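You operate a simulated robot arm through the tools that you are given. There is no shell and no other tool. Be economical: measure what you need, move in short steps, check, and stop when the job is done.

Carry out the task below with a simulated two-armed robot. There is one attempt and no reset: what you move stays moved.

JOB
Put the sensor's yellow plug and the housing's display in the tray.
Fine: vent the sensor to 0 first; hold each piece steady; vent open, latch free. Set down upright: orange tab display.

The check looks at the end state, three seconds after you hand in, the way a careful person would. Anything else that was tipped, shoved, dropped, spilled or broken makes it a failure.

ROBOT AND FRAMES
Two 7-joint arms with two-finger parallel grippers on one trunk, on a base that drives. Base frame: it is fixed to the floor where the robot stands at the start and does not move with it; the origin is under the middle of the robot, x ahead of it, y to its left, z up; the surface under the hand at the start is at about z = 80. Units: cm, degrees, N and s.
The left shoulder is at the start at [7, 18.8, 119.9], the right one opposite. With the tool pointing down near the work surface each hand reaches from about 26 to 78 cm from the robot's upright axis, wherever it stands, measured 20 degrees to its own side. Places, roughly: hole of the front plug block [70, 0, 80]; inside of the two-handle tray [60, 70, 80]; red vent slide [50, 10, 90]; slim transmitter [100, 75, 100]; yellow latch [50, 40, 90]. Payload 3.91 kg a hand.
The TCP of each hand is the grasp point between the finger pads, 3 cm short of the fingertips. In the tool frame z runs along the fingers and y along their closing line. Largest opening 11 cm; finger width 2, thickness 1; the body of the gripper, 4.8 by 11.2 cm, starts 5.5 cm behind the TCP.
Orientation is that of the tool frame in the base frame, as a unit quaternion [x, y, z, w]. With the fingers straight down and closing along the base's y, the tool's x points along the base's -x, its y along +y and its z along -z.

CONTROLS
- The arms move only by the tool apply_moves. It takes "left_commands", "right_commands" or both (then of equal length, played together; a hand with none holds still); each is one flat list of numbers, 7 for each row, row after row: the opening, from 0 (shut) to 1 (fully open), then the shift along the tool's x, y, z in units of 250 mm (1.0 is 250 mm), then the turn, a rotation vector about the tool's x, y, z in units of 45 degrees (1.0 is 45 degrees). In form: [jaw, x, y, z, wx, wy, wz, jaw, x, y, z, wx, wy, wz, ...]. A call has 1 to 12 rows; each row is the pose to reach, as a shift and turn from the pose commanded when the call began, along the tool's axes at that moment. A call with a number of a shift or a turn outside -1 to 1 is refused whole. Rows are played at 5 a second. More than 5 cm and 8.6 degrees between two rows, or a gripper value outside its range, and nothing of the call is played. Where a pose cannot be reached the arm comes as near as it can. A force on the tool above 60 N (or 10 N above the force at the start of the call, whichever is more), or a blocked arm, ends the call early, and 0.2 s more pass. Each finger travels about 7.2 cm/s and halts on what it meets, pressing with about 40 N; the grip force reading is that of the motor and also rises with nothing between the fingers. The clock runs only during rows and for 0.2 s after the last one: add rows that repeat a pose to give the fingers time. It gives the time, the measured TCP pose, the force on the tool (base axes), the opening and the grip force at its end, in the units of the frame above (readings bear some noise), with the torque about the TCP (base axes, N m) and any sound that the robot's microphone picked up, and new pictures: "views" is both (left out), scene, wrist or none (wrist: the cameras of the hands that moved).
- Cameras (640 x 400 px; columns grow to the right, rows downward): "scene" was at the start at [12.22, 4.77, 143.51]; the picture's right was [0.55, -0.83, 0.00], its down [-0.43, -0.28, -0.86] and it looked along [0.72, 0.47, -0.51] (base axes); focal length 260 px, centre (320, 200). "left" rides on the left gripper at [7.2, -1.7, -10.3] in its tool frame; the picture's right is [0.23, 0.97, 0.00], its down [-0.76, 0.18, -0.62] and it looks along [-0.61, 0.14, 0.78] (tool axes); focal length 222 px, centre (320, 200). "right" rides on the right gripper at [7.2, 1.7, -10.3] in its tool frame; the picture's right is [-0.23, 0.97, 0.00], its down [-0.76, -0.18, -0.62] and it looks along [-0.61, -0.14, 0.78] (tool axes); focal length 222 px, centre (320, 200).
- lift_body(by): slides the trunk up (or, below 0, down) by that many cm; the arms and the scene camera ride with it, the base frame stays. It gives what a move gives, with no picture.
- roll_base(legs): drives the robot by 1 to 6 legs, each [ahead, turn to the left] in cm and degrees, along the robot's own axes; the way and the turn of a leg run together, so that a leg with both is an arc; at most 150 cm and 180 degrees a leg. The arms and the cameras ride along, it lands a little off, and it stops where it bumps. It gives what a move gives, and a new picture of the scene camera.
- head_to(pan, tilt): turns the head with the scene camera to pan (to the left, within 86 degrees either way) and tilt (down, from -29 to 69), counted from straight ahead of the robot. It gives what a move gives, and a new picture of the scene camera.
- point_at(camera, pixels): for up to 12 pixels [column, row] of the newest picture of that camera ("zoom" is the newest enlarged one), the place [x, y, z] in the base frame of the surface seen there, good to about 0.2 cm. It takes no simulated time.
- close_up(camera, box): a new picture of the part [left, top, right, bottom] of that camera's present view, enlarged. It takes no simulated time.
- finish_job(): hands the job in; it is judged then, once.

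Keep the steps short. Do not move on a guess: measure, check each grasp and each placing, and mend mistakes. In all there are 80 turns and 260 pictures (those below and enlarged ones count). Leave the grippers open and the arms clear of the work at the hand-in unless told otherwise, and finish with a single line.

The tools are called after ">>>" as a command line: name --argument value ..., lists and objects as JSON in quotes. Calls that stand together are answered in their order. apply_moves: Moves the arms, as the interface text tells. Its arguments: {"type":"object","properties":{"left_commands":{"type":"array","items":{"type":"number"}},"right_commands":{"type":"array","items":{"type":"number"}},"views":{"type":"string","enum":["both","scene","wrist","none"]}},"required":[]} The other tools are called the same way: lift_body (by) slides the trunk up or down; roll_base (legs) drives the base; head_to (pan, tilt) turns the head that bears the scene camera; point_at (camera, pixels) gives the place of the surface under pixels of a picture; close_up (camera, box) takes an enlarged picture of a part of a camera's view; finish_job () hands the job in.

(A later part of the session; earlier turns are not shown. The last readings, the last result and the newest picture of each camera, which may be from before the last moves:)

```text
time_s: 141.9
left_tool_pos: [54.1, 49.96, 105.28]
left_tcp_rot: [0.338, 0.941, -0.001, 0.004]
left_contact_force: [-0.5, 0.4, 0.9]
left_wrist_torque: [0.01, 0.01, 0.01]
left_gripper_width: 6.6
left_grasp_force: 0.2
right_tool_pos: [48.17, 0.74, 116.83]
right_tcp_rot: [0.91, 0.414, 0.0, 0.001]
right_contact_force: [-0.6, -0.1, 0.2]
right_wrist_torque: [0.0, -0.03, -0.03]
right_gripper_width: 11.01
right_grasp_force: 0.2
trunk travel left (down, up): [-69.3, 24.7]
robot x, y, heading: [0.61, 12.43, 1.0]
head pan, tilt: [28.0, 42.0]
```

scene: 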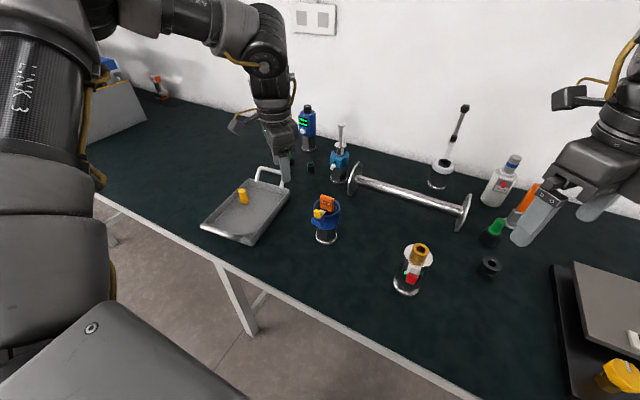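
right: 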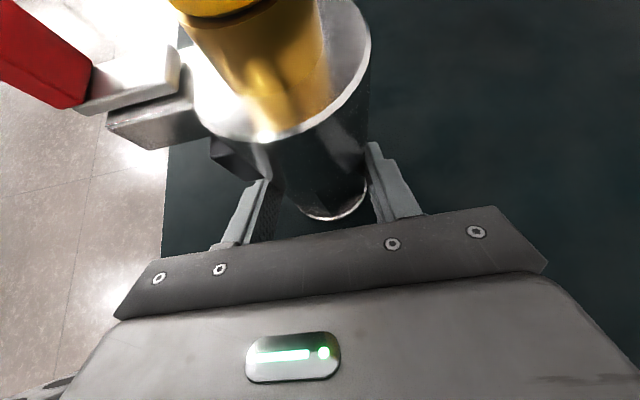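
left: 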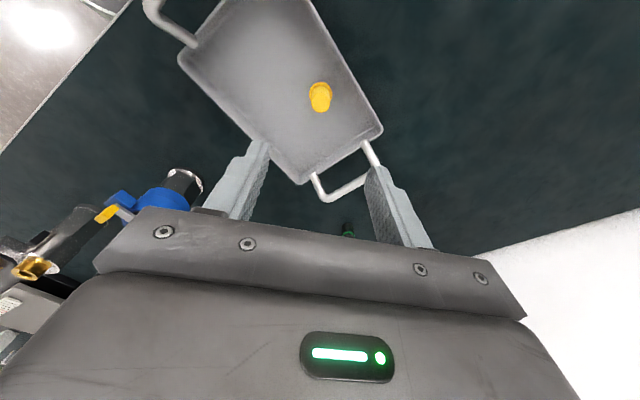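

Right hand now at yaw −131°. I'll measure the housing closely, and move the left hand off to the front with yaw 0.

>>> close_up --camera "scene" --box '[295, 185, 355, 245]'

>>> point_at --camera "zoom" --pixels '[[265, 195], [275, 185], [250, 185], [290, 190], [330, 100], [350, 120], [290, 105], [420, 145], [240, 150], [330, 220], [330, 255], [255, 220]]'

>>> apply_moves --left_commands '[0.6, 0.025, -0.08, -0.1, 0, 0, -0.146, 0.6, 0.05, -0.16, -0.2, 0, 0, -0.293, 0.6, 0.08, -0.25, -0.2, 0, 0, -0.439, 0.6, 0.11, -0.34, -0.2, 0, 0, -0.585, 0.6, 0.14, -0.43, -0.2, 0, 0, -0.732, 0.5, 0.16, -0.49, -0.2, 0, 0, -0.878]' --views "none"

```text
6.67 times, centred on (325, 215) of scene
```

zoom: 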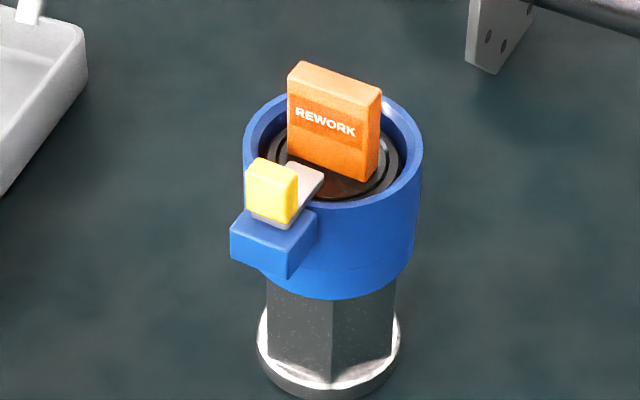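

```text
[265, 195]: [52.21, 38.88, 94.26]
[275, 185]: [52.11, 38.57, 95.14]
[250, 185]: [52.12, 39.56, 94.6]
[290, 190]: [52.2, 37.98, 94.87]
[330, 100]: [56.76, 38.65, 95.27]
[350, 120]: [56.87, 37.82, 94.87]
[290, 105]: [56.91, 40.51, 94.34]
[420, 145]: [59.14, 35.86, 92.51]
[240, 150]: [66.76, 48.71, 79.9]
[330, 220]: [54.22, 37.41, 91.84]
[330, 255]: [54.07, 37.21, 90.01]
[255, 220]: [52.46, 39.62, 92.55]
```

```text
time_s: 143.3
left_tool_pos: [43.21, 43.23, 109.95]
left_tcp_rot: [-0.001, 1.0, -0.003, 0.003]
left_contact_force: [0.0, -0.8, -0.1]
left_wrist_torque: [-0.03, 0.0, -0.01]
left_gripper_width: 5.5
left_grasp_force: 0.0
right_tool_pos: [48.09, 0.72, 116.78]
right_tcp_rot: [0.91, 0.414, -0.001, 0.001]
right_contact_force: [-0.5, 0.4, 0.5]
right_wrist_torque: [0.01, -0.03, -0.03]
right_gripper_width: 11.02
right_grasp_force: 0.1
trunk travel left (down, up): [-69.3, 24.7]
robot x, y, heading: [0.79, 12.69, 0.9]
head pan, tilt: [28.0, 42.0]
```

Ring centre ≈[57.4,39], R≈3.6; knob ≈[52.4,38.9,94.3]. Move the right hand over the housing (two calls), ending with TCP z≈101.

>>> apply_moves --right_commands '[1, 0.14, -0.073, 0, 0, 0, 0, 1, 0.28, -0.145, 0, 0, 0, 0, 1, 0.42, -0.218, 0, 0, 0, 0, 1, 0.56, -0.29, 0, 0, 0, 0, 1, 0.7, -0.363, 0, 0, 0, 0, 1, 0.84, -0.435, 0, 0, 0, 0, 1, 0.976, -0.508, 0, 0, 0, 0]' --views "none"

>>> apply_moves --right_commands '[1, 0.14, -0.072, 0, 0, 0, 0, 1, 0.28, -0.144, 0, 0, 0, 0, 1, 0.42, -0.216, 0, 0, 0, 0, 1, 0.42, -0.216, 0.16, 0, 0, 0, 1, 0.42, -0.216, 0.32, 0, 0, 0, 1, 0.42, -0.216, 0.48, 0, 0, 0, 1, 0.42, -0.216, 0.63, 0, 0, 0, 1, 0.42, -0.216, 0.63, 0, 0, 0]' --views "both"

>>> close_up --camera "scene" --box '[275, 150, 375, 250]'

```text
time_s: 145.1
left_tool_pos: [43.23, 43.33, 109.93]
left_tcp_rot: [0.0, 1.0, -0.004, 0.003]
left_contact_force: [-0.2, 0.2, 0.7]
left_wrist_torque: [-0.01, 0.0, -0.01]
left_gripper_width: 5.51
left_grasp_force: 0.0
right_tool_pos: [55.77, 20.05, 118.87]
right_tcp_rot: [0.923, 0.382, 0.006, -0.033]
right_contact_force: [0.8, 0.5, 0.5]
right_wrist_torque: [-0.03, 0.01, -0.02]
right_gripper_width: 10.99
right_grasp_force: 0.0
right hand out of reach, approached as far as the arm can: row 6, 7
trunk travel left (down, up): [-69.3, 24.7]
robot x, y, heading: [0.55, 12.69, 1.0]
head pan, tilt: [28.0, 42.0]
stopped in row 7 (right hand): the arm was blocked; the commanded pose is now the measured one
```

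```text
time_s: 146.9
left_tool_pos: [43.28, 43.14, 110.04]
left_tcp_rot: [0.001, 1.0, -0.003, 0.004]
left_contact_force: [0.6, -1.0, -0.4]
left_wrist_torque: [0.01, -0.02, 0.01]
left_gripper_width: 5.5
left_grasp_force: 0.0
right_tool_pos: [58.14, 21.99, 105.86]
right_tcp_rot: [0.926, 0.374, 0.011, -0.044]
right_contact_force: [-0.2, -0.1, -0.3]
right_wrist_torque: [-0.03, 0.0, -0.02]
right_gripper_width: 11.01
right_grasp_force: 0.3
right hand out of reach, approached as far as the arm can: row 1, 2, 3, 4, 5, 6, 7, 8
trunk travel left (down, up): [-69.3, 24.7]
robot x, y, heading: [0.92, 12.24, 0.8]
head pan, tilt: [28.0, 42.0]
```

scene: 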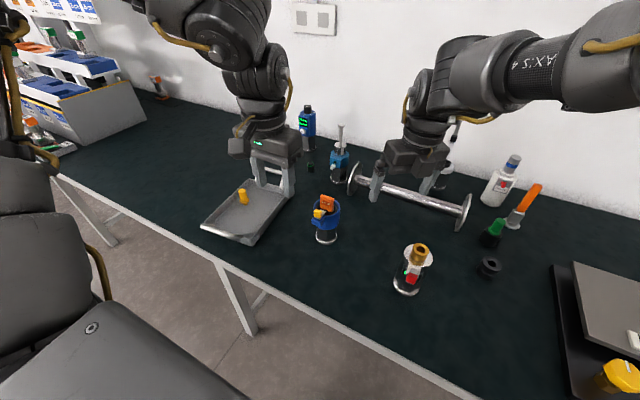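
right: 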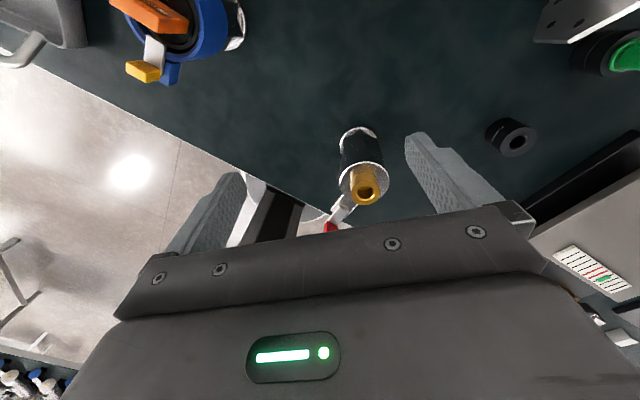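

```text
4.00 times, centred on (325, 200) of scene
```

zoom: 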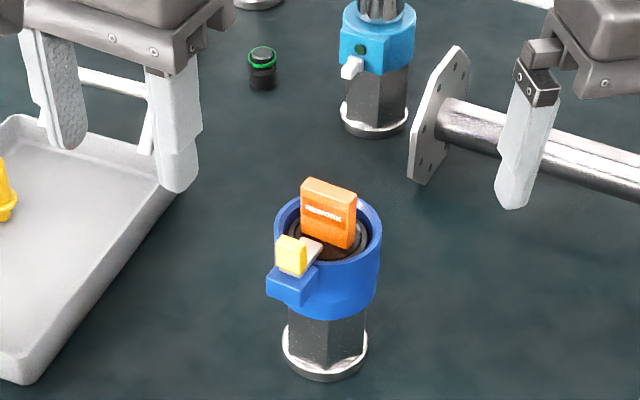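

The arms can't cross: right reaches rel y ≲ +8, left ≳ +20. Better plan: left hand holds the hex stem from the left (fingers pointing −y), right hand works from above. I'll move the base to y≈34 and yaw the left hand −90°.

>>> roll_base --legs '[[0, 89], [22, 0], [0, -90]]'

>>> apply_moves --left_commands '[0.8, 0, 0, 0, 0, 0, 0.167, 1, 0, 0, 0, 0, 0, 0.333, 1, 0, 0, 0, 0, 0, 0.5, 1, 0, 0, 0, 0, 0, 0.667, 1, 0, 0, 0, 0, 0, 0.833, 1, 0, 0, 0, 0, 0, 1]' --views "none"

>>> apply_moves --left_commands '[1, 0, 0, 0, 0, 0, 0.167, 1, 0, 0, 0, 0, 0, 0.333, 1, 0, 0, 0, 0, 0, 0.5, 1, 0, 0, 0, 0, 0, 0.667, 1, 0, 0, 0, 0, 0, 0.833, 1, 0, 0, 0, 0, 0, 1]' --views "none"

>>> apply_moves --left_commands '[1, 0, 0, 0, 0, -0.167, 0, 1, 0, 0, 0, 0, -0.333, 0, 1, 0, 0, 0, 0, -0.5, 0, 1, 0, 0, 0, 0, -0.667, 0, 1, 0, 0, 0, 0, -0.833, 0, 1, 0, 0, 0, 0, -1, 0]' --views "scene"

```text
time_s: 156.2
left_tool_pos: [40.94, 65.94, 109.99]
left_tcp_rot: [-0.02, 1.0, -0.003, 0.004]
left_contact_force: [0.1, -0.6, -0.4]
left_wrist_torque: [0.0, 0.0, 0.02]
left_gripper_width: 5.51
left_grasp_force: 0.1
right_tool_pos: [56.7, 45.19, 105.68]
right_tcp_rot: [0.92, 0.389, 0.009, -0.043]
right_contact_force: [-0.1, 0.0, 0.5]
right_wrist_torque: [-0.01, 0.03, 0.04]
right_gripper_width: 11.0
right_grasp_force: 0.1
trunk travel left (down, up): [-69.3, 24.7]
robot x, y, heading: [-0.33, 33.58, 2.9]
head pan, tilt: [28.0, 42.0]
```

scene: 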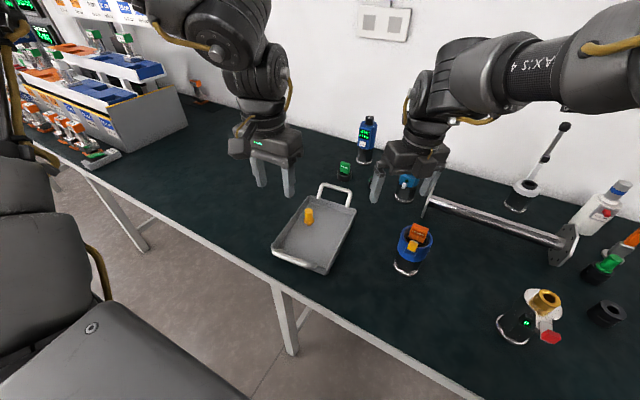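

```text
time_s: 157.6
left_tool_pos: [41.0, 65.84, 110.04]
left_tcp_rot: [0.367, 0.93, -0.001, 0.005]
left_contact_force: [-0.5, 0.4, -0.8]
left_wrist_torque: [-0.02, -0.02, -0.03]
left_gripper_width: 11.02
left_grasp_force: 0.0
right_tool_pos: [56.76, 45.08, 105.8]
right_tcp_rot: [0.921, 0.388, 0.008, -0.043]
right_contact_force: [1.1, 0.4, 0.4]
right_wrist_torque: [0.0, -0.01, 0.02]
right_gripper_width: 11.01
right_grasp_force: 0.1
trunk travel left (down, up): [-69.3, 24.7]
robot x, y, heading: [-0.21, 33.14, 3.2]
head pan, tilt: [28.0, 42.0]
```

```text
time_s: 159.0
left_tool_pos: [41.02, 65.94, 109.92]
left_tcp_rot: [0.694, 0.72, 0.001, 0.005]
left_contact_force: [0.0, -0.3, -1.2]
left_wrist_torque: [0.0, -0.01, -0.03]
left_gripper_width: 10.99
left_grasp_force: 0.2
right_tool_pos: [56.83, 45.13, 105.73]
right_tcp_rot: [0.921, 0.388, 0.009, -0.043]
right_contact_force: [0.8, 0.1, -0.2]
right_wrist_torque: [-0.02, -0.02, 0.03]
right_gripper_width: 11.01
right_grasp_force: 0.0
trunk travel left (down, up): [-69.3, 24.7]
robot x, y, heading: [-0.58, 33.86, 3.2]
head pan, tilt: [28.0, 42.0]
```

```text
time_s: 160.4
left_tool_pos: [40.94, 65.92, 109.95]
left_tcp_rot: [0.641, 0.663, -0.266, 0.28]
left_contact_force: [0.4, 0.0, -0.9]
left_wrist_torque: [-0.01, -0.01, 0.02]
left_gripper_width: 11.01
left_grasp_force: 0.0
right_tool_pos: [56.78, 45.19, 105.78]
right_tcp_rot: [0.921, 0.388, 0.008, -0.043]
right_contact_force: [0.6, -0.4, -0.6]
right_wrist_torque: [-0.04, 0.0, -0.04]
right_gripper_width: 10.98
right_grasp_force: 0.0
trunk travel left (down, up): [-69.3, 24.7]
robot x, y, heading: [-0.14, 33.35, 3.1]
head pan, tilt: [28.0, 42.0]
```

scene: 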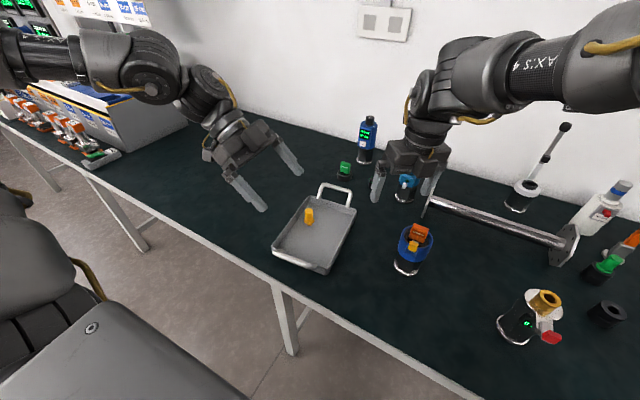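

Left hand reached the pointing-right pose easily. Now together: bring the left hand to [57.4,56,97] with tilt 35°, and move the right hand off to [51,28,114] while yawing it to −180°.

>>> apply_moves --left_commands '[1, 0.013, 0.107, 0.111, 0.007, -0.035, 0.004, 1, 0.026, 0.214, 0.222, 0.014, -0.071, 0.008, 1, 0.04, 0.321, 0.334, 0.02, -0.106, 0.012, 1, 0.053, 0.428, 0.445, 0.027, -0.141, 0.015, 1, 0.066, 0.535, 0.556, 0.034, -0.177, 0.019, 1, 0.079, 0.642, 0.667, 0.041, -0.212, 0.023]' --right_commands '[1, -0.109, 0.05, -0.053, -0.019, -0.003, 0.167, 1, -0.219, 0.101, -0.107, -0.038, -0.007, 0.333, 1, -0.328, 0.151, -0.16, -0.057, -0.01, 0.5, 1, -0.437, 0.201, -0.213, -0.075, -0.013, 0.667, 1, -0.547, 0.252, -0.267, -0.094, -0.017, 0.833, 1, -0.656, 0.302, -0.32, -0.113, -0.02, 1]' --views "scene"

```text
time_s: 161.8
left_tool_pos: [56.67, 56.32, 97.91]
left_tcp_rot: [0.628, 0.629, -0.324, 0.324]
left_contact_force: [0.2, -0.1, -0.4]
left_wrist_torque: [0.06, 0.0, 0.01]
left_gripper_width: 10.97
left_grasp_force: 0.0
left hand out of reach, approached as far as the arm can: row 6
right_tool_pos: [50.86, 27.29, 112.03]
right_tcp_rot: [1.0, 0.008, 0.001, -0.001]
right_contact_force: [-0.5, -0.1, 0.6]
right_wrist_torque: [0.04, -0.01, 0.01]
right_gripper_width: 10.99
right_grasp_force: 0.1
trunk travel left (down, up): [-69.3, 24.7]
robot x, y, heading: [0.02, 33.39, 2.9]
head pan, tilt: [28.0, 42.0]
```

scene: 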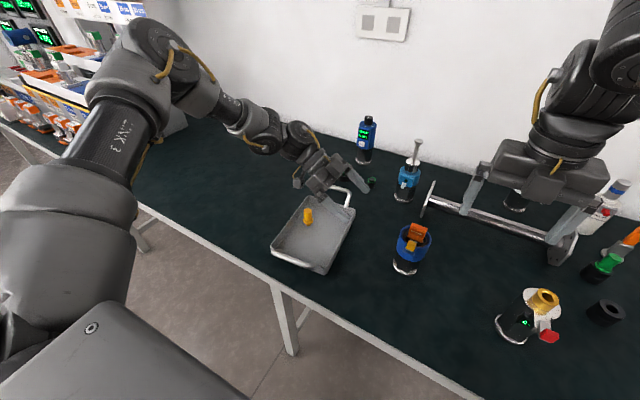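

Near the reach limit; I'll test advancing toward [57.3,47,89.5] along the tool.

>>> apply_moves --left_commands '[1, 0.015, 0.006, 0.124, 0, 0, 0, 1, 0.031, 0.012, 0.249, 0, 0, 0, 1, 0.046, 0.018, 0.373, 0, 0, 0, 1, 0.062, 0.024, 0.497, 0, 0, 0, 1, 0.062, 0.024, 0.497, 0, 0, 0]' --views "both"

```text
time_s: 163.0
left_tool_pos: [52.17, 51.52, 96.3]
left_tcp_rot: [0.628, 0.628, -0.325, 0.325]
left_contact_force: [0.1, 0.1, -0.5]
left_wrist_torque: [0.0, 0.0, 0.01]
left_gripper_width: 11.0
left_grasp_force: 0.1
left hand out of reach, approached as far as the arm can: row 1, 2, 3, 4, 5
right_tool_pos: [50.91, 27.56, 112.2]
right_tcp_rot: [1.0, 0.008, 0.001, 0.001]
right_contact_force: [-0.1, -0.2, -1.1]
right_wrist_torque: [-0.03, -0.01, 0.03]
right_gripper_width: 11.0
right_grasp_force: 0.0
trunk travel left (down, up): [-69.3, 24.7]
robot x, y, heading: [-0.2, 33.37, 3.3]
head pan, tilt: [28.0, 42.0]
```

scene: 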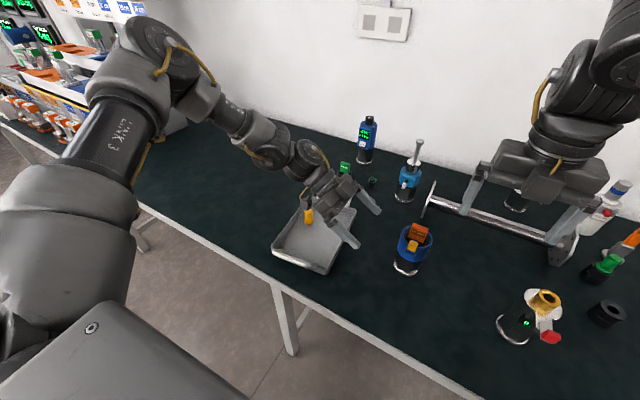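
left: 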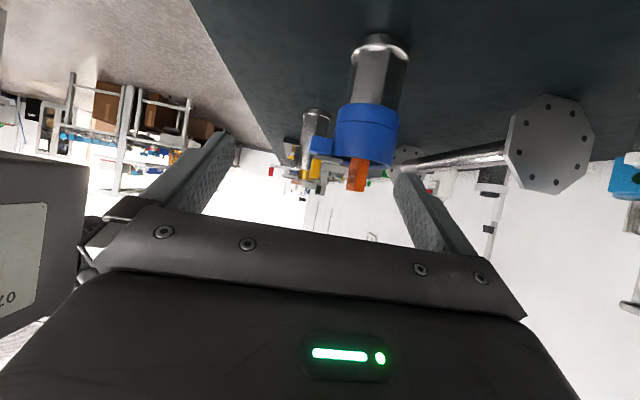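

The left arm has no reach margin here. I'll raise the trunk, move the base to about [4,17.5] heading 0, then shift the left hand left and turn the right hand to the proven "pointing-left" pose (az 90, 45° tilt) so it can push the latch knob.

>>> lift_body --by 15

>>> roll_base --legs '[[0, 87], [-16, 0], [0, -90], [4, 0]]'

>>> apply_moves --left_commands '[1, 0.046, 0, -0.065, 0, 0, 0, 1, 0.092, 0, -0.131, 0, 0, 0, 1, 0.138, 0, -0.196, 0, 0, 0, 1, 0.184, 0, -0.262, 0, 0, 0, 1, 0.23, 0, -0.327, 0, 0, 0, 1, 0.276, 0, -0.393, 0, 0, 0]' --right_commands '[0.5, 0, 0, 0, 0, 0, -0.167, 0, 0, 0, 0, 0, 0, -0.333, 0, 0, 0, 0, 0, 0, -0.5, 0, 0, 0, 0, 0, 0, -0.667, 0, 0, 0, 0, 0, 0, -0.833, 0, 0, 0, 0, 0, 0, -1]' --views "none"

>>> apply_moves --right_commands '[0, 0, 0, 0, 0, 0, -0.167, 0, 0, 0, 0, 0, 0, -0.333, 0, 0, 0, 0, 0, 0, -0.5, 0, 0, 0, 0, 0, 0, -0.667, 0, 0, 0, 0, 0, 0, -0.833, 0, 0, 0, 0, 0, 0, -1]' --views "none"

>>> apply_moves --right_commands '[0, 0, 0, 0, 0, 0.167, 0, 0, 0, 0, 0, 0, 0.333, 0, 0, 0, 0, 0, 0, 0.5, 0, 0, 0, 0, 0, 0, 0.667, 0, 0, 0, 0, 0, 0, 0.833, 0, 0, 0, 0, 0, 0, 1, 0]' --views "scene"

```text
time_s: 164.8
left_tool_pos: [52.29, 51.52, 111.4]
left_tcp_rot: [0.627, 0.628, -0.326, 0.326]
left_contact_force: [-0.6, 0.6, 0.2]
left_wrist_torque: [-0.01, -0.01, -0.01]
left_gripper_width: 11.0
left_grasp_force: 0.0
right_tool_pos: [50.79, 27.61, 127.14]
right_tcp_rot: [1.0, 0.008, 0.0, 0.0]
right_contact_force: [-0.3, -0.1, -0.1]
right_wrist_torque: [0.0, 0.0, -0.02]
right_gripper_width: 11.0
right_grasp_force: 0.1
trunk travel left (down, up): [-84.3, 9.7]
robot x, y, heading: [-0.67, 33.61, 3.5]
head pan, tilt: [28.0, 42.0]
```

```text
time_s: 174.3
left_tool_pos: [56.45, 31.86, 111.74]
left_tcp_rot: [0.648, 0.607, -0.333, 0.317]
left_contact_force: [-0.6, -0.2, 0.1]
left_wrist_torque: [0.01, -0.04, 0.02]
left_gripper_width: 10.99
left_grasp_force: 0.0
right_tool_pos: [53.53, 8.15, 127.59]
right_tcp_rot: [1.0, -0.023, 0.006, 0.001]
right_contact_force: [0.2, -0.1, 0.4]
right_wrist_torque: [-0.02, 0.02, 0.0]
right_gripper_width: 11.02
right_grasp_force: 0.0
trunk travel left (down, up): [-84.3, 9.7]
robot x, y, heading: [3.62, 17.17, -0.6]
head pan, tilt: [28.0, 42.0]
```

scene: 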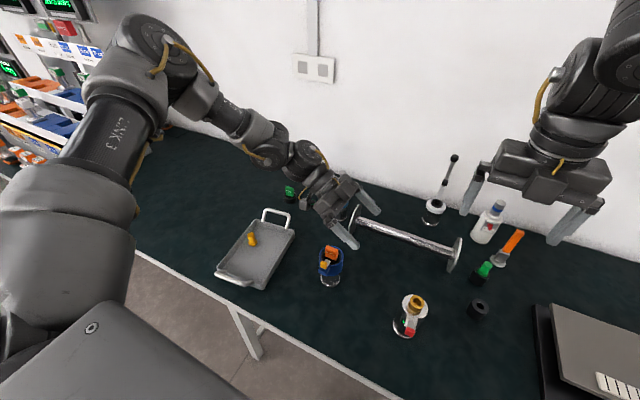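

```text
time_s: 175.7
left_tool_pos: [57.41, 43.79, 111.69]
left_tcp_rot: [0.647, 0.607, -0.334, 0.318]
left_contact_force: [0.2, 0.7, 0.0]
left_wrist_torque: [0.0, -0.02, 0.0]
left_gripper_width: 11.0
left_grasp_force: 0.0
right_tool_pos: [54.04, 8.18, 127.45]
right_tcp_rot: [0.932, 0.362, 0.003, 0.003]
right_contact_force: [0.1, 0.0, 0.2]
right_wrist_torque: [-0.04, -0.01, 0.0]
right_gripper_width: 0.01
right_grasp_force: 37.5
trunk travel left (down, up): [-84.3, 9.7]
robot x, y, heading: [3.83, 17.09, -0.6]
head pan, tilt: [28.0, 42.0]
```

```text
time_s: 177.1
left_tool_pos: [57.58, 43.77, 111.51]
left_tcp_rot: [0.647, 0.607, -0.335, 0.317]
left_contact_force: [0.0, 1.3, 0.5]
left_wrist_torque: [-0.01, 0.0, 0.01]
left_gripper_width: 10.99
left_grasp_force: 0.0
right_tool_pos: [54.18, 8.18, 127.26]
right_tcp_rot: [0.723, 0.691, 0.002, 0.001]
right_contact_force: [0.4, 0.1, 0.9]
right_wrist_torque: [-0.02, -0.03, -0.02]
right_gripper_width: 0.0
right_grasp_force: 37.8
trunk travel left (down, up): [-84.3, 9.7]
robot x, y, heading: [3.91, 16.87, -0.6]
head pan, tilt: [28.0, 42.0]
```

```text
time_s: 178.5
left_tool_pos: [57.6, 43.62, 111.6]
left_tcp_rot: [0.647, 0.608, -0.334, 0.316]
left_contact_force: [0.1, 0.8, 0.0]
left_wrist_torque: [-0.01, -0.01, 0.0]
left_gripper_width: 11.01
left_grasp_force: 0.1
right_tool_pos: [54.15, 8.0, 127.43]
right_tcp_rot: [0.667, 0.639, 0.279, -0.263]
right_contact_force: [0.0, 0.1, -0.2]
right_wrist_torque: [0.0, 0.01, 0.02]
right_gripper_width: 0.0
right_grasp_force: 38.1
trunk travel left (down, up): [-84.3, 9.7]
robot x, y, heading: [3.87, 17.33, -0.5]
head pan, tilt: [28.0, 42.0]
```

scene: 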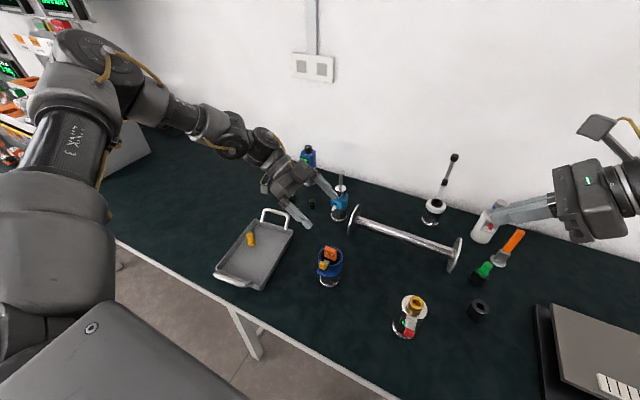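

Both arms are well placed. Correct the left yaw, step left, lower the trunk 15, then bring the left hand to [57.4,43.6,90].

>>> apply_moves --left_commands '[1, 0.031, 0, -0.044, -0.022, 0, -0.015, 1, 0.061, 0, -0.087, -0.044, 0, -0.031, 1, 0.092, -0.008, -0.131, -0.066, 0, -0.046]' --views "none"

>>> lift_body --by -15

>>> apply_moves --left_commands '[1, 0.041, 0, 0.094, 0, 0, 0, 1, 0.083, 0, 0.189, 0, 0, 0, 1, 0.124, 0, 0.283, 0, 0, 0, 1, 0.124, 0, 0.283, 0, 0, 0]' --views "both"

>>> close_up --camera "scene" --box '[270, 200, 390, 300]'

```text
time_s: 179.3
left_tool_pos: [57.76, 47.67, 111.7]
left_tcp_rot: [0.628, 0.627, -0.324, 0.327]
left_contact_force: [0.8, -0.7, -1.2]
left_wrist_torque: [0.04, -0.03, 0.01]
left_gripper_width: 10.99
left_grasp_force: 0.0
right_tool_pos: [54.14, 8.17, 127.39]
right_tcp_rot: [0.667, 0.639, 0.279, -0.263]
right_contact_force: [0.1, 0.5, 0.2]
right_wrist_torque: [0.0, -0.01, -0.03]
right_gripper_width: 0.01
right_grasp_force: 38.0
trunk travel left (down, up): [-84.3, 9.7]
robot x, y, heading: [3.99, 17.52, -0.7]
head pan, tilt: [28.0, 42.0]
```

```text
time_s: 181.0
left_tool_pos: [57.8, 47.72, 96.81]
left_tcp_rot: [0.628, 0.628, -0.324, 0.328]
left_contact_force: [-0.6, -0.5, 0.1]
left_wrist_torque: [-0.02, -0.01, 0.0]
left_gripper_width: 11.0
left_grasp_force: 0.0
right_tool_pos: [54.2, 8.16, 112.38]
right_tcp_rot: [0.667, 0.639, 0.278, -0.263]
right_contact_force: [-0.4, 0.1, -0.4]
right_wrist_torque: [0.01, 0.0, -0.01]
right_gripper_width: 0.01
right_grasp_force: 37.5
trunk travel left (down, up): [-69.3, 24.7]
robot x, y, heading: [3.9, 17.17, -0.5]
head pan, tilt: [28.0, 42.0]
```

```text
time_s: 182.0
left_tool_pos: [56.78, 44.2, 92.1]
left_tcp_rot: [0.628, 0.627, -0.325, 0.326]
left_contact_force: [-1.1, 0.1, 0.1]
left_wrist_torque: [-0.03, -0.01, 0.05]
left_gripper_width: 11.01
left_grasp_force: 0.1
left hand out of reach, approached as far as the arm can: row 2, 3, 4
right_tool_pos: [54.18, 8.19, 112.28]
right_tcp_rot: [0.668, 0.639, 0.279, -0.262]
right_contact_force: [0.1, -0.5, -0.5]
right_wrist_torque: [0.0, -0.04, -0.01]
right_gripper_width: 0.0
right_grasp_force: 37.4
trunk travel left (down, up): [-69.3, 24.7]
robot x, y, heading: [3.78, 17.38, -0.2]
head pan, tilt: [28.0, 42.0]
```

scene: 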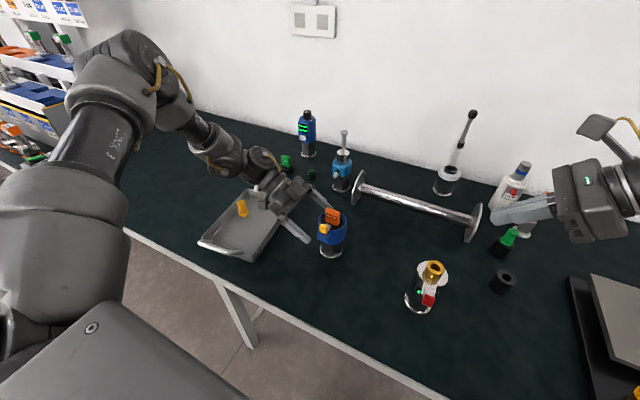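
left: 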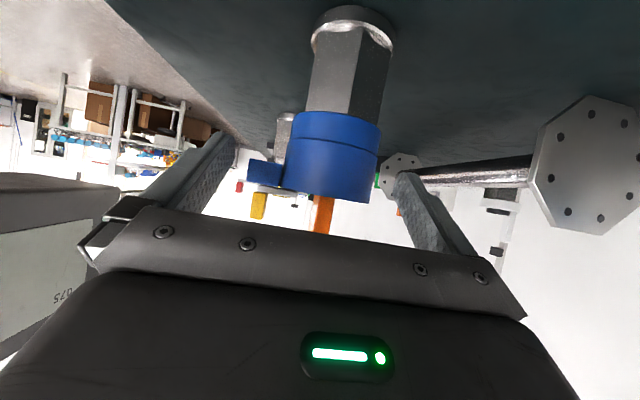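

```text
4.00 times, centred on (330, 250) of scene
```

zoom: 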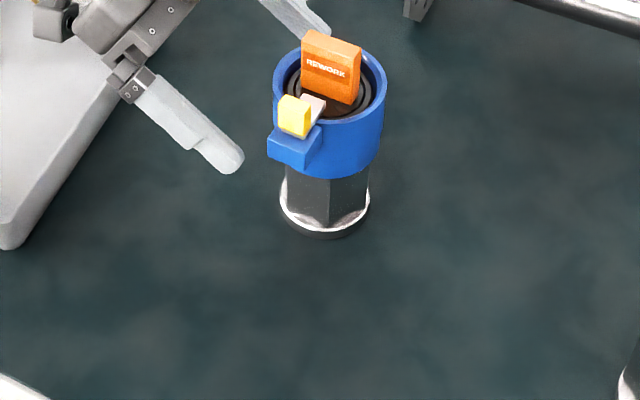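

Arm limit is in height, so I'll back off, lower the trunk 10 cm, and then advance almost horizontally to [57.4,40.6,85.2].

>>> apply_moves --left_commands '[1, -0.045, 0.012, -0.117, 0, 0, 0, 1, -0.09, 0.024, -0.234, 0, 0, 0, 1, -0.09, 0.024, -0.234, 0, 0, 0]' --views "none"

>>> lift_body --by -10.3

>>> apply_moves --left_commands '[1, -0.035, 0, 0.091, 0, 0, 0, 1, -0.069, 0, 0.183, 0, 0, 0, 1, -0.104, 0, 0.274, 0, 0, 0, 1, -0.104, 0, 0.274, 0, 0, 0]' --views "both"

>>> close_up --camera "scene" --box '[280, 190, 400, 290]'

```text
time_s: 182.8
left_tool_pos: [57.34, 47.52, 97.29]
left_tcp_rot: [0.628, 0.628, -0.324, 0.326]
left_contact_force: [0.9, -0.3, 0.8]
left_wrist_torque: [0.0, -0.02, -0.03]
left_gripper_width: 10.98
left_grasp_force: 0.0
right_tool_pos: [54.19, 8.08, 112.48]
right_tcp_rot: [0.667, 0.639, 0.279, -0.262]
right_contact_force: [-1.2, -0.6, -0.3]
right_wrist_torque: [0.01, 0.02, -0.04]
right_gripper_width: 0.0
right_grasp_force: 37.5
trunk travel left (down, up): [-69.3, 24.7]
robot x, y, heading: [3.88, 17.34, -0.5]
head pan, tilt: [28.0, 42.0]
```

```text
time_s: 184.2
left_tool_pos: [57.16, 47.54, 86.97]
left_tcp_rot: [0.628, 0.627, -0.324, 0.328]
left_contact_force: [0.3, -0.2, 0.7]
left_wrist_torque: [-0.01, 0.05, 0.0]
left_gripper_width: 11.02
left_grasp_force: 0.1
right_tool_pos: [54.18, 8.11, 102.13]
right_tcp_rot: [0.667, 0.638, 0.28, -0.262]
right_contact_force: [-0.2, -0.5, 0.2]
right_wrist_torque: [0.0, 0.03, -0.05]
right_gripper_width: 0.01
right_grasp_force: 37.4
trunk travel left (down, up): [-59.0, 35.0]
robot x, y, heading: [3.92, 17.58, -0.5]
head pan, tilt: [28.0, 42.0]
```

```text
time_s: 185.2
left_tool_pos: [57.48, 40.64, 84.98]
left_tcp_rot: [0.628, 0.627, -0.325, 0.327]
left_contact_force: [0.0, 0.1, 0.2]
left_wrist_torque: [0.0, 0.01, -0.01]
left_gripper_width: 10.99
left_grasp_force: 0.0
right_tool_pos: [54.1, 8.11, 101.99]
right_tcp_rot: [0.667, 0.639, 0.278, -0.263]
right_contact_force: [0.2, -0.3, 0.6]
right_wrist_torque: [-0.03, -0.01, 0.04]
right_gripper_width: 0.0
right_grasp_force: 38.0
trunk travel left (down, up): [-59.0, 35.0]
robot x, y, heading: [3.91, 17.32, -0.3]
head pan, tilt: [28.0, 42.0]
```

scene: 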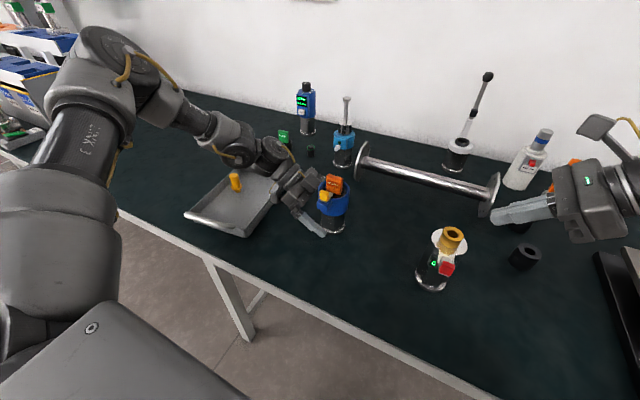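
left: 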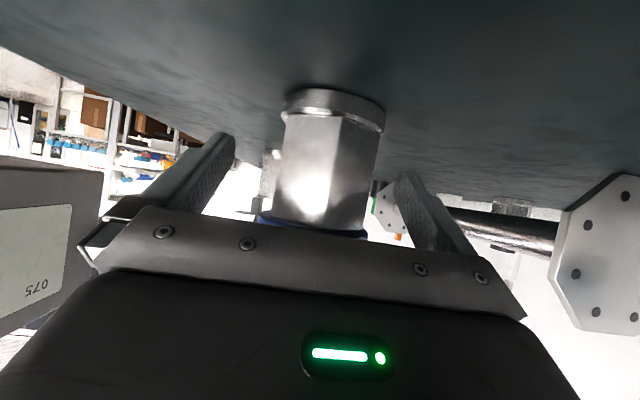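

```text
4.00 times, centred on (340, 240) of scene
```

zoom: 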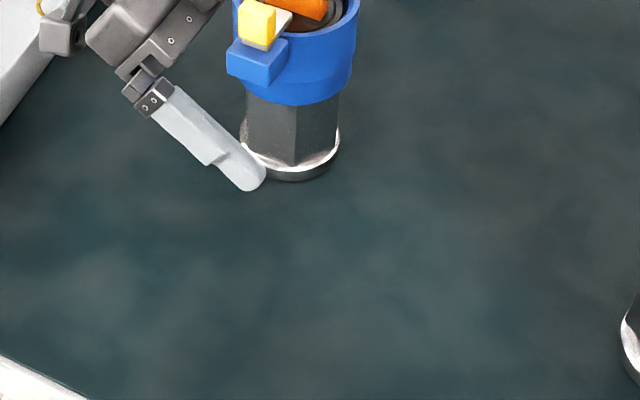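

The stem is well straddled. Close the left gripper on the hex, then bring the right hand (slightly open) above the latch knob at [52.8,37.8,104].

>>> apply_moves --left_commands '[0.7, 0, 0, 0, 0, 0, 0, 0.55, 0, 0, 0, 0, 0, 0, 0.45, 0, 0, 0, 0, 0, 0, 0.35, 0, 0, 0, 0, 0, 0, 0.35, 0, 0, 0, 0, 0, 0]' --views "none"

>>> apply_moves --right_commands '[0.28, 0.112, -0.013, 0.098, 0, 0, 0, 0.28, 0.223, -0.027, 0.196, 0, 0, 0, 0.28, 0.335, -0.04, 0.293, 0, 0, 0, 0.28, 0.447, -0.053, 0.391, 0, 0, 0, 0.28, 0.558, -0.066, 0.489, 0, 0, 0, 0.28, 0.67, -0.08, 0.587, 0, 0, 0, 0.28, 0.781, -0.093, 0.684, 0, 0, 0, 0.28, 0.893, -0.106, 0.782, 0, 0, 0, 0.28, 0.893, -0.106, 0.782, 0, 0, 0]' --views "both"

>>> close_up --camera "scene" --box '[280, 150, 400, 250]'

```text
time_s: 186.4
left_tool_pos: [57.74, 40.62, 85.08]
left_tcp_rot: [0.628, 0.628, -0.324, 0.327]
left_contact_force: [2.8, 2.6, 2.3]
left_wrist_torque: [0.09, 0.09, -0.01]
left_gripper_width: 5.4
left_grasp_force: 23.8
right_tool_pos: [54.07, 8.24, 102.1]
right_tcp_rot: [0.667, 0.639, 0.279, -0.262]
right_contact_force: [0.2, -0.5, -0.1]
right_wrist_torque: [0.0, 0.02, -0.01]
right_gripper_width: 0.0
right_grasp_force: 37.6
trunk travel left (down, up): [-59.0, 35.0]
robot x, y, heading: [3.96, 17.3, -0.3]
head pan, tilt: [28.0, 42.0]
```

```text
time_s: 188.4
left_tool_pos: [57.53, 40.65, 84.92]
left_tcp_rot: [0.628, 0.628, -0.324, 0.327]
left_contact_force: [0.2, 2.4, 2.0]
left_wrist_torque: [-0.04, 0.16, -0.02]
left_gripper_width: 5.37
left_grasp_force: 24.2
right_tool_pos: [52.71, 37.78, 103.97]
right_tcp_rot: [0.667, 0.639, 0.278, -0.262]
right_contact_force: [0.2, -0.8, 0.5]
right_wrist_torque: [0.0, -0.01, 0.01]
right_gripper_width: 3.12
right_grasp_force: 0.0
trunk travel left (down, up): [-59.0, 35.0]
robot x, y, heading: [3.41, 17.26, -0.6]
head pan, tilt: [28.0, 42.0]
```

scene: 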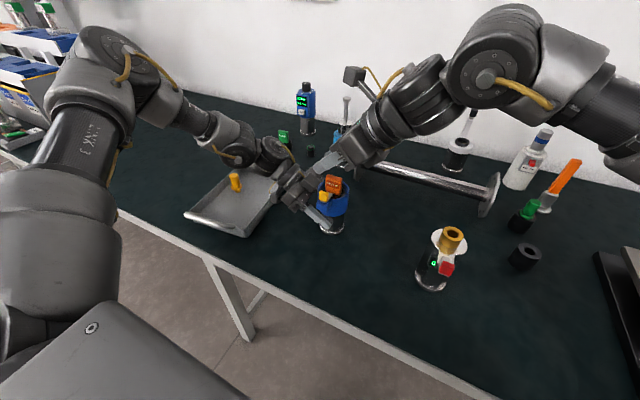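
right: 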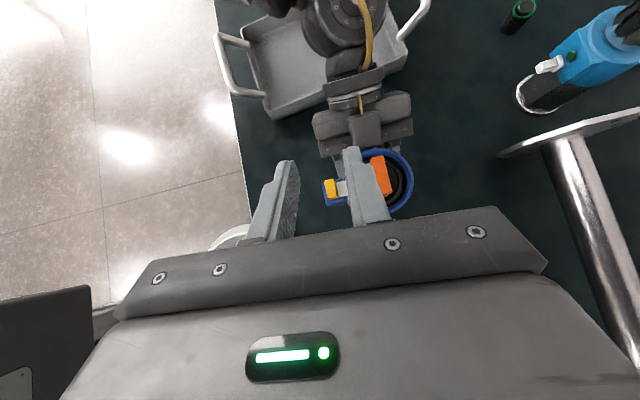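

```text
4.00 times, centred on (340, 200) of scene
```

zoom: 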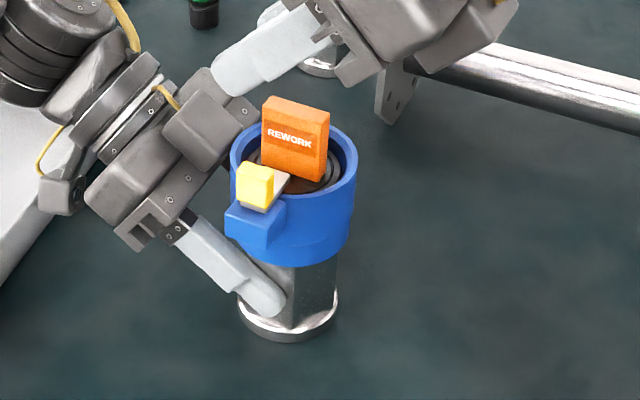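

Left holds the stem (5.37 cm, 24 N). Measure the knob from the right camera before lowering.

>>> close_up --camera "right" --box '[300, 140, 420, 220]'

>>> point_at --camera "zoom" --pixels '[[128, 250], [150, 250], [170, 250], [185, 250], [205, 250], [225, 250], [160, 225], [160, 290], [410, 170], [380, 130], [450, 200]]'

```text
5.00 times, centred on (360, 180) of right
```

zoom: 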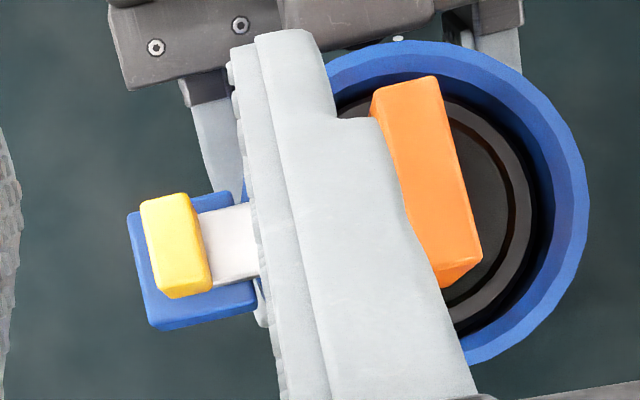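

```text
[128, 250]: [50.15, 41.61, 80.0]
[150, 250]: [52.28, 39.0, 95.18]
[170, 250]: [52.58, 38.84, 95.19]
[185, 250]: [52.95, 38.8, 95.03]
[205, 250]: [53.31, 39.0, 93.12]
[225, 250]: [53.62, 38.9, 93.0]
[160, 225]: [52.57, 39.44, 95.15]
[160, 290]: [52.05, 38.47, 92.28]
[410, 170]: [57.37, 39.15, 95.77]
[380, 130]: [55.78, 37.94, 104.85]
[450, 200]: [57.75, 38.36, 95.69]
```

Knob x 52.1–53.1, inner finger will drop between knob and tab with ~1 cm to spare. Lower 7.5 cm, then close on the knob.

>>> apply_moves --right_commands '[0.28, -0.071, 0, 0.071, 0, 0, 0, 0.28, -0.142, -0.001, 0.141, 0, 0, 0, 0.28, -0.2125, -0.002, 0.212, 0, 0, 0, 0.28, -0.2125, -0.002, 0.212, 0, 0, 0, 0.18, -0.2125, -0.002, 0.212, 0, 0, 0, 0.06, -0.2125, -0.002, 0.212, 0, 0, 0, 0.06, -0.2125, -0.002, 0.212, 0, 0, 0]' --views "both"

>>> close_up --camera "scene" --box '[290, 160, 370, 240]'

```text
time_s: 190.0
left_tool_pos: [57.5, 40.76, 85.07]
left_tcp_rot: [0.628, 0.627, -0.325, 0.328]
left_contact_force: [2.7, 3.4, 4.4]
left_wrist_torque: [0.16, 0.17, -0.5]
left_gripper_width: 5.41
left_grasp_force: 24.2
right_tool_pos: [52.6, 37.81, 96.58]
right_tcp_rot: [0.668, 0.639, 0.278, -0.261]
right_contact_force: [0.1, -0.6, -0.5]
right_wrist_torque: [0.07, 0.1, 0.42]
right_gripper_width: 0.91
right_grasp_force: 24.0
trunk travel left (down, up): [-59.0, 35.0]
robot x, y, heading: [3.58, 16.86, -0.8]
head pan, tilt: [28.0, 42.0]
```

scene: 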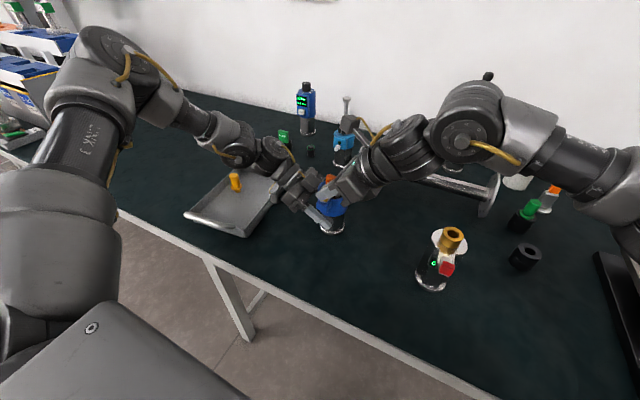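
right: 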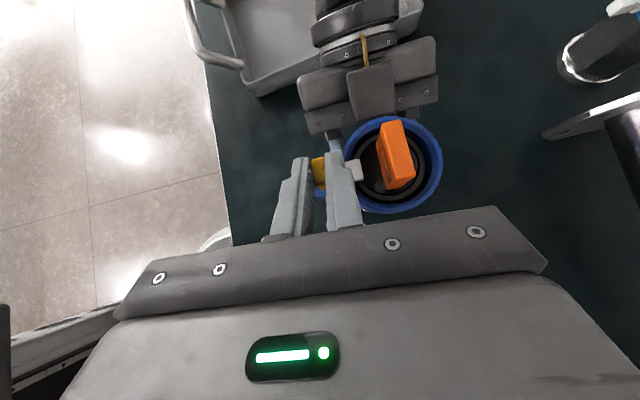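

```text
5.00 times, centred on (330, 200) of scene
```

zoom: 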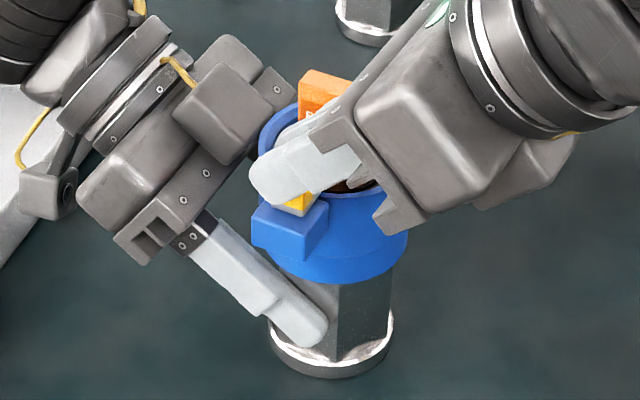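

Knob gripped (0.91 cm). Pull it outward (−x) in 0.2 cm steps up to 1.6 cm.

>>> apply_moves --right_commands '[0.04, 0, -0.008, 0, 0, 0, 0, 0.04, 0, -0.016, 0, 0, 0, 0, 0.04, 0, -0.024, 0, 0, 0, 0, 0.04, 0, -0.032, 0, 0, 0, 0, 0.04, 0, -0.04, 0, 0, 0, 0, 0.04, 0, -0.048, 0, 0, 0, 0, 0.04, 0, -0.056, 0, 0, 0, 0, 0.04, 0, -0.064, 0, 0, 0, 0]' --views "wrist"

>>> close_up --camera "right" --box '[280, 110, 460, 240]'

```text
time_s: 191.8
left_tool_pos: [57.54, 40.58, 84.94]
left_tcp_rot: [0.628, 0.627, -0.325, 0.326]
left_contact_force: [0.8, 6.7, 3.9]
left_wrist_torque: [-0.53, 0.16, -0.8]
left_gripper_width: 5.37
left_grasp_force: 24.5
right_tool_pos: [51.19, 37.8, 96.54]
right_tcp_rot: [0.667, 0.64, 0.278, -0.262]
right_contact_force: [0.3, -6.5, 0.0]
right_wrist_torque: [-0.29, 0.1, 0.36]
right_gripper_width: 0.93
right_grasp_force: 24.0
trunk travel left (down, up): [-59.0, 35.0]
robot x, y, heading: [3.57, 17.39, -0.5]
head pan, tilt: [28.0, 42.0]
```

right: 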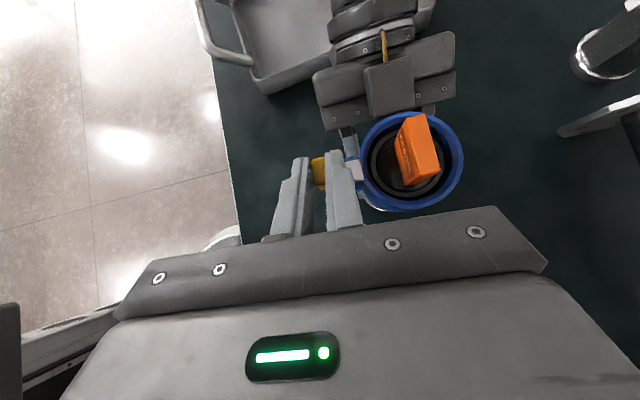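

```text
3.08 times, centred on (370, 175) of right
```

zoom: 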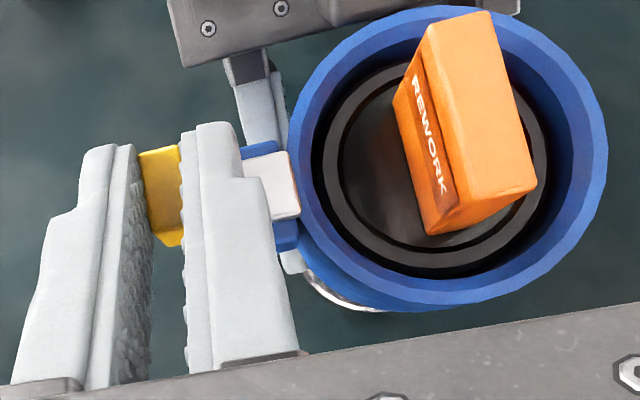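

The latch tongue has withdrawn to the ring's edge. Pull 0.3 cm more, release the knob, rise 9 cm and move above the tab at [57.5,38.3].

>>> apply_moves --right_commands '[0.04, 0, -0.012, 0, 0, 0, 0, 0.04, 0, -0.01, 0, 0, 0, 0, 0.2, 0, -0.01, 0, 0, 0, 0, 0.32, 0, -0.01, 0, 0, 0, 0, 0.32, 0.113, -0.01, -0.113, 0, 0, 0, 0.32, 0.255, -0.01, -0.254, 0, 0, 0, 0.32, 0.265, 0.12, -0.243, 0, 0, 0, 0.32, 0.276, 0.253, -0.231, 0, 0, 0, 0.32, 0.276, 0.253, -0.231, 0, 0, 0]' --views "both"

>>> close_up --camera "right" --box '[240, 130, 420, 240]'

>>> point_at --camera "right" --pixels '[[300, 180], [310, 185], [320, 190], [330, 190], [340, 190], [330, 175], [335, 205]]'

```text
refused: row 6 steps farther than a row can; nothing moved
```

```text
3.56 times, centred on (330, 185) of right
```

zoom: 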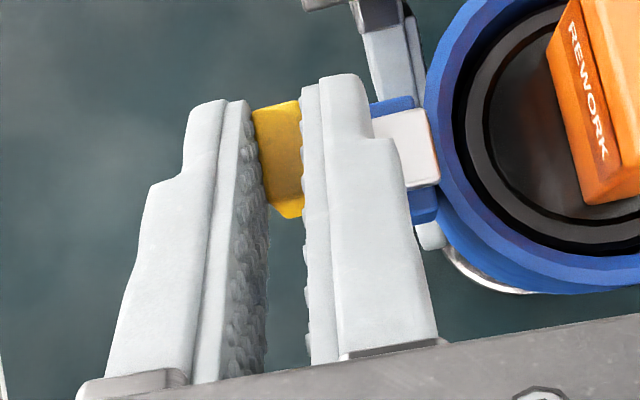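

```text
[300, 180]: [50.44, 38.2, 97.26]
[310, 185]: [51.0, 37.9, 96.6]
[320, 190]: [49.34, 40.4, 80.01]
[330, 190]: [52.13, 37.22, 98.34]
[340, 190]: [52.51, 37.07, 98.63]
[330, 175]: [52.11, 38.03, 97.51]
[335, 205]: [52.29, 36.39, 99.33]
```

One step was slightly too long; repeat with smaller steps.

>>> apply_moves --right_commands '[0.04, 0, -0.012, 0, 0, 0, 0, 0.04, 0, -0.01, 0, 0, 0, 0, 0.2, 0, -0.01, 0, 0, 0, 0, 0.32, 0, -0.01, 0, 0, 0, 0, 0.32, 0.09, -0.01, -0.09, 0, 0, 0, 0.32, 0.18, -0.01, -0.18, 0, 0, 0, 0.32, 0.255, -0.01, -0.254, 0, 0, 0, 0.32, 0.265, 0.12, -0.243, 0, 0, 0, 0.32, 0.276, 0.253, -0.231, 0, 0, 0, 0.32, 0.276, 0.253, -0.231, 0, 0, 0]' --views "both"

>>> close_up --camera "right" --box '[250, 130, 410, 230]'

>>> point_at --camera "zoom" --pixels '[[270, 250], [290, 250], [300, 250], [310, 250], [320, 250], [330, 250], [315, 210], [340, 290], [60, 260], [110, 270], [150, 270]]'

```text
time_s: 194.0
left_tool_pos: [57.55, 40.71, 85.02]
left_tcp_rot: [0.628, 0.627, -0.325, 0.326]
left_contact_force: [-3.3, 0.5, 1.1]
left_wrist_torque: [0.03, 0.29, 0.02]
left_gripper_width: 5.37
left_grasp_force: 24.2
right_tool_pos: [57.35, 38.3, 105.58]
right_tcp_rot: [0.667, 0.639, 0.278, -0.263]
right_contact_force: [-0.7, -0.2, -0.4]
right_wrist_torque: [-0.01, -0.01, 0.02]
right_gripper_width: 3.51
right_grasp_force: 0.1
trunk travel left (down, up): [-59.0, 35.0]
robot x, y, heading: [3.88, 17.2, -0.5]
head pan, tilt: [28.0, 42.0]
```

scene: 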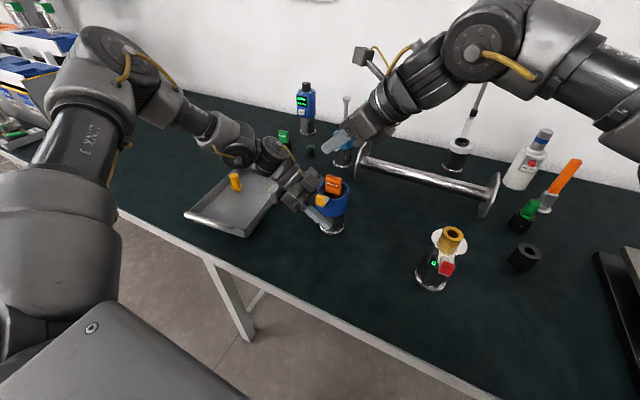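
right: 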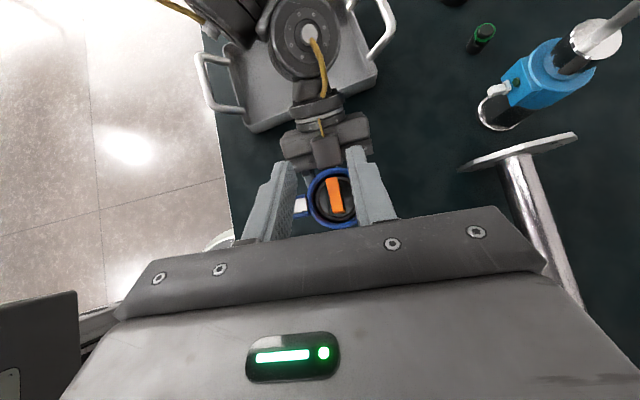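

```text
4.00 times, centred on (330, 180) of right
```

zoom: 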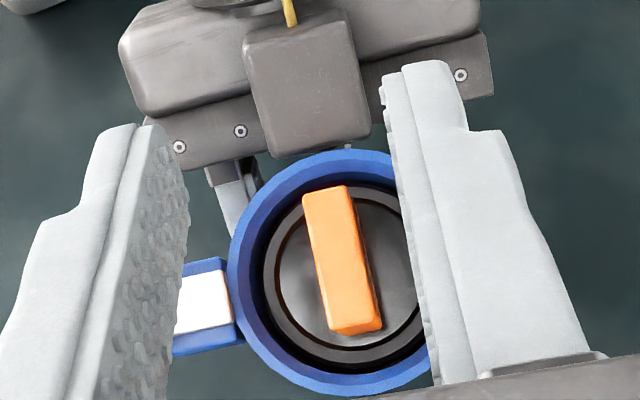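

```text
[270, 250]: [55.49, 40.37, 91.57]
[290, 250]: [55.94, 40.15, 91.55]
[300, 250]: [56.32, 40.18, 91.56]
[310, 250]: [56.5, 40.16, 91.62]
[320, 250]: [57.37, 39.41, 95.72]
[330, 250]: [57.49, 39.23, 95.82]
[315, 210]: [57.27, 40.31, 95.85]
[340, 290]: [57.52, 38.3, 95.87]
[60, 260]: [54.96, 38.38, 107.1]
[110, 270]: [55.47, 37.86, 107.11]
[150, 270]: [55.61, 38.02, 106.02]
```

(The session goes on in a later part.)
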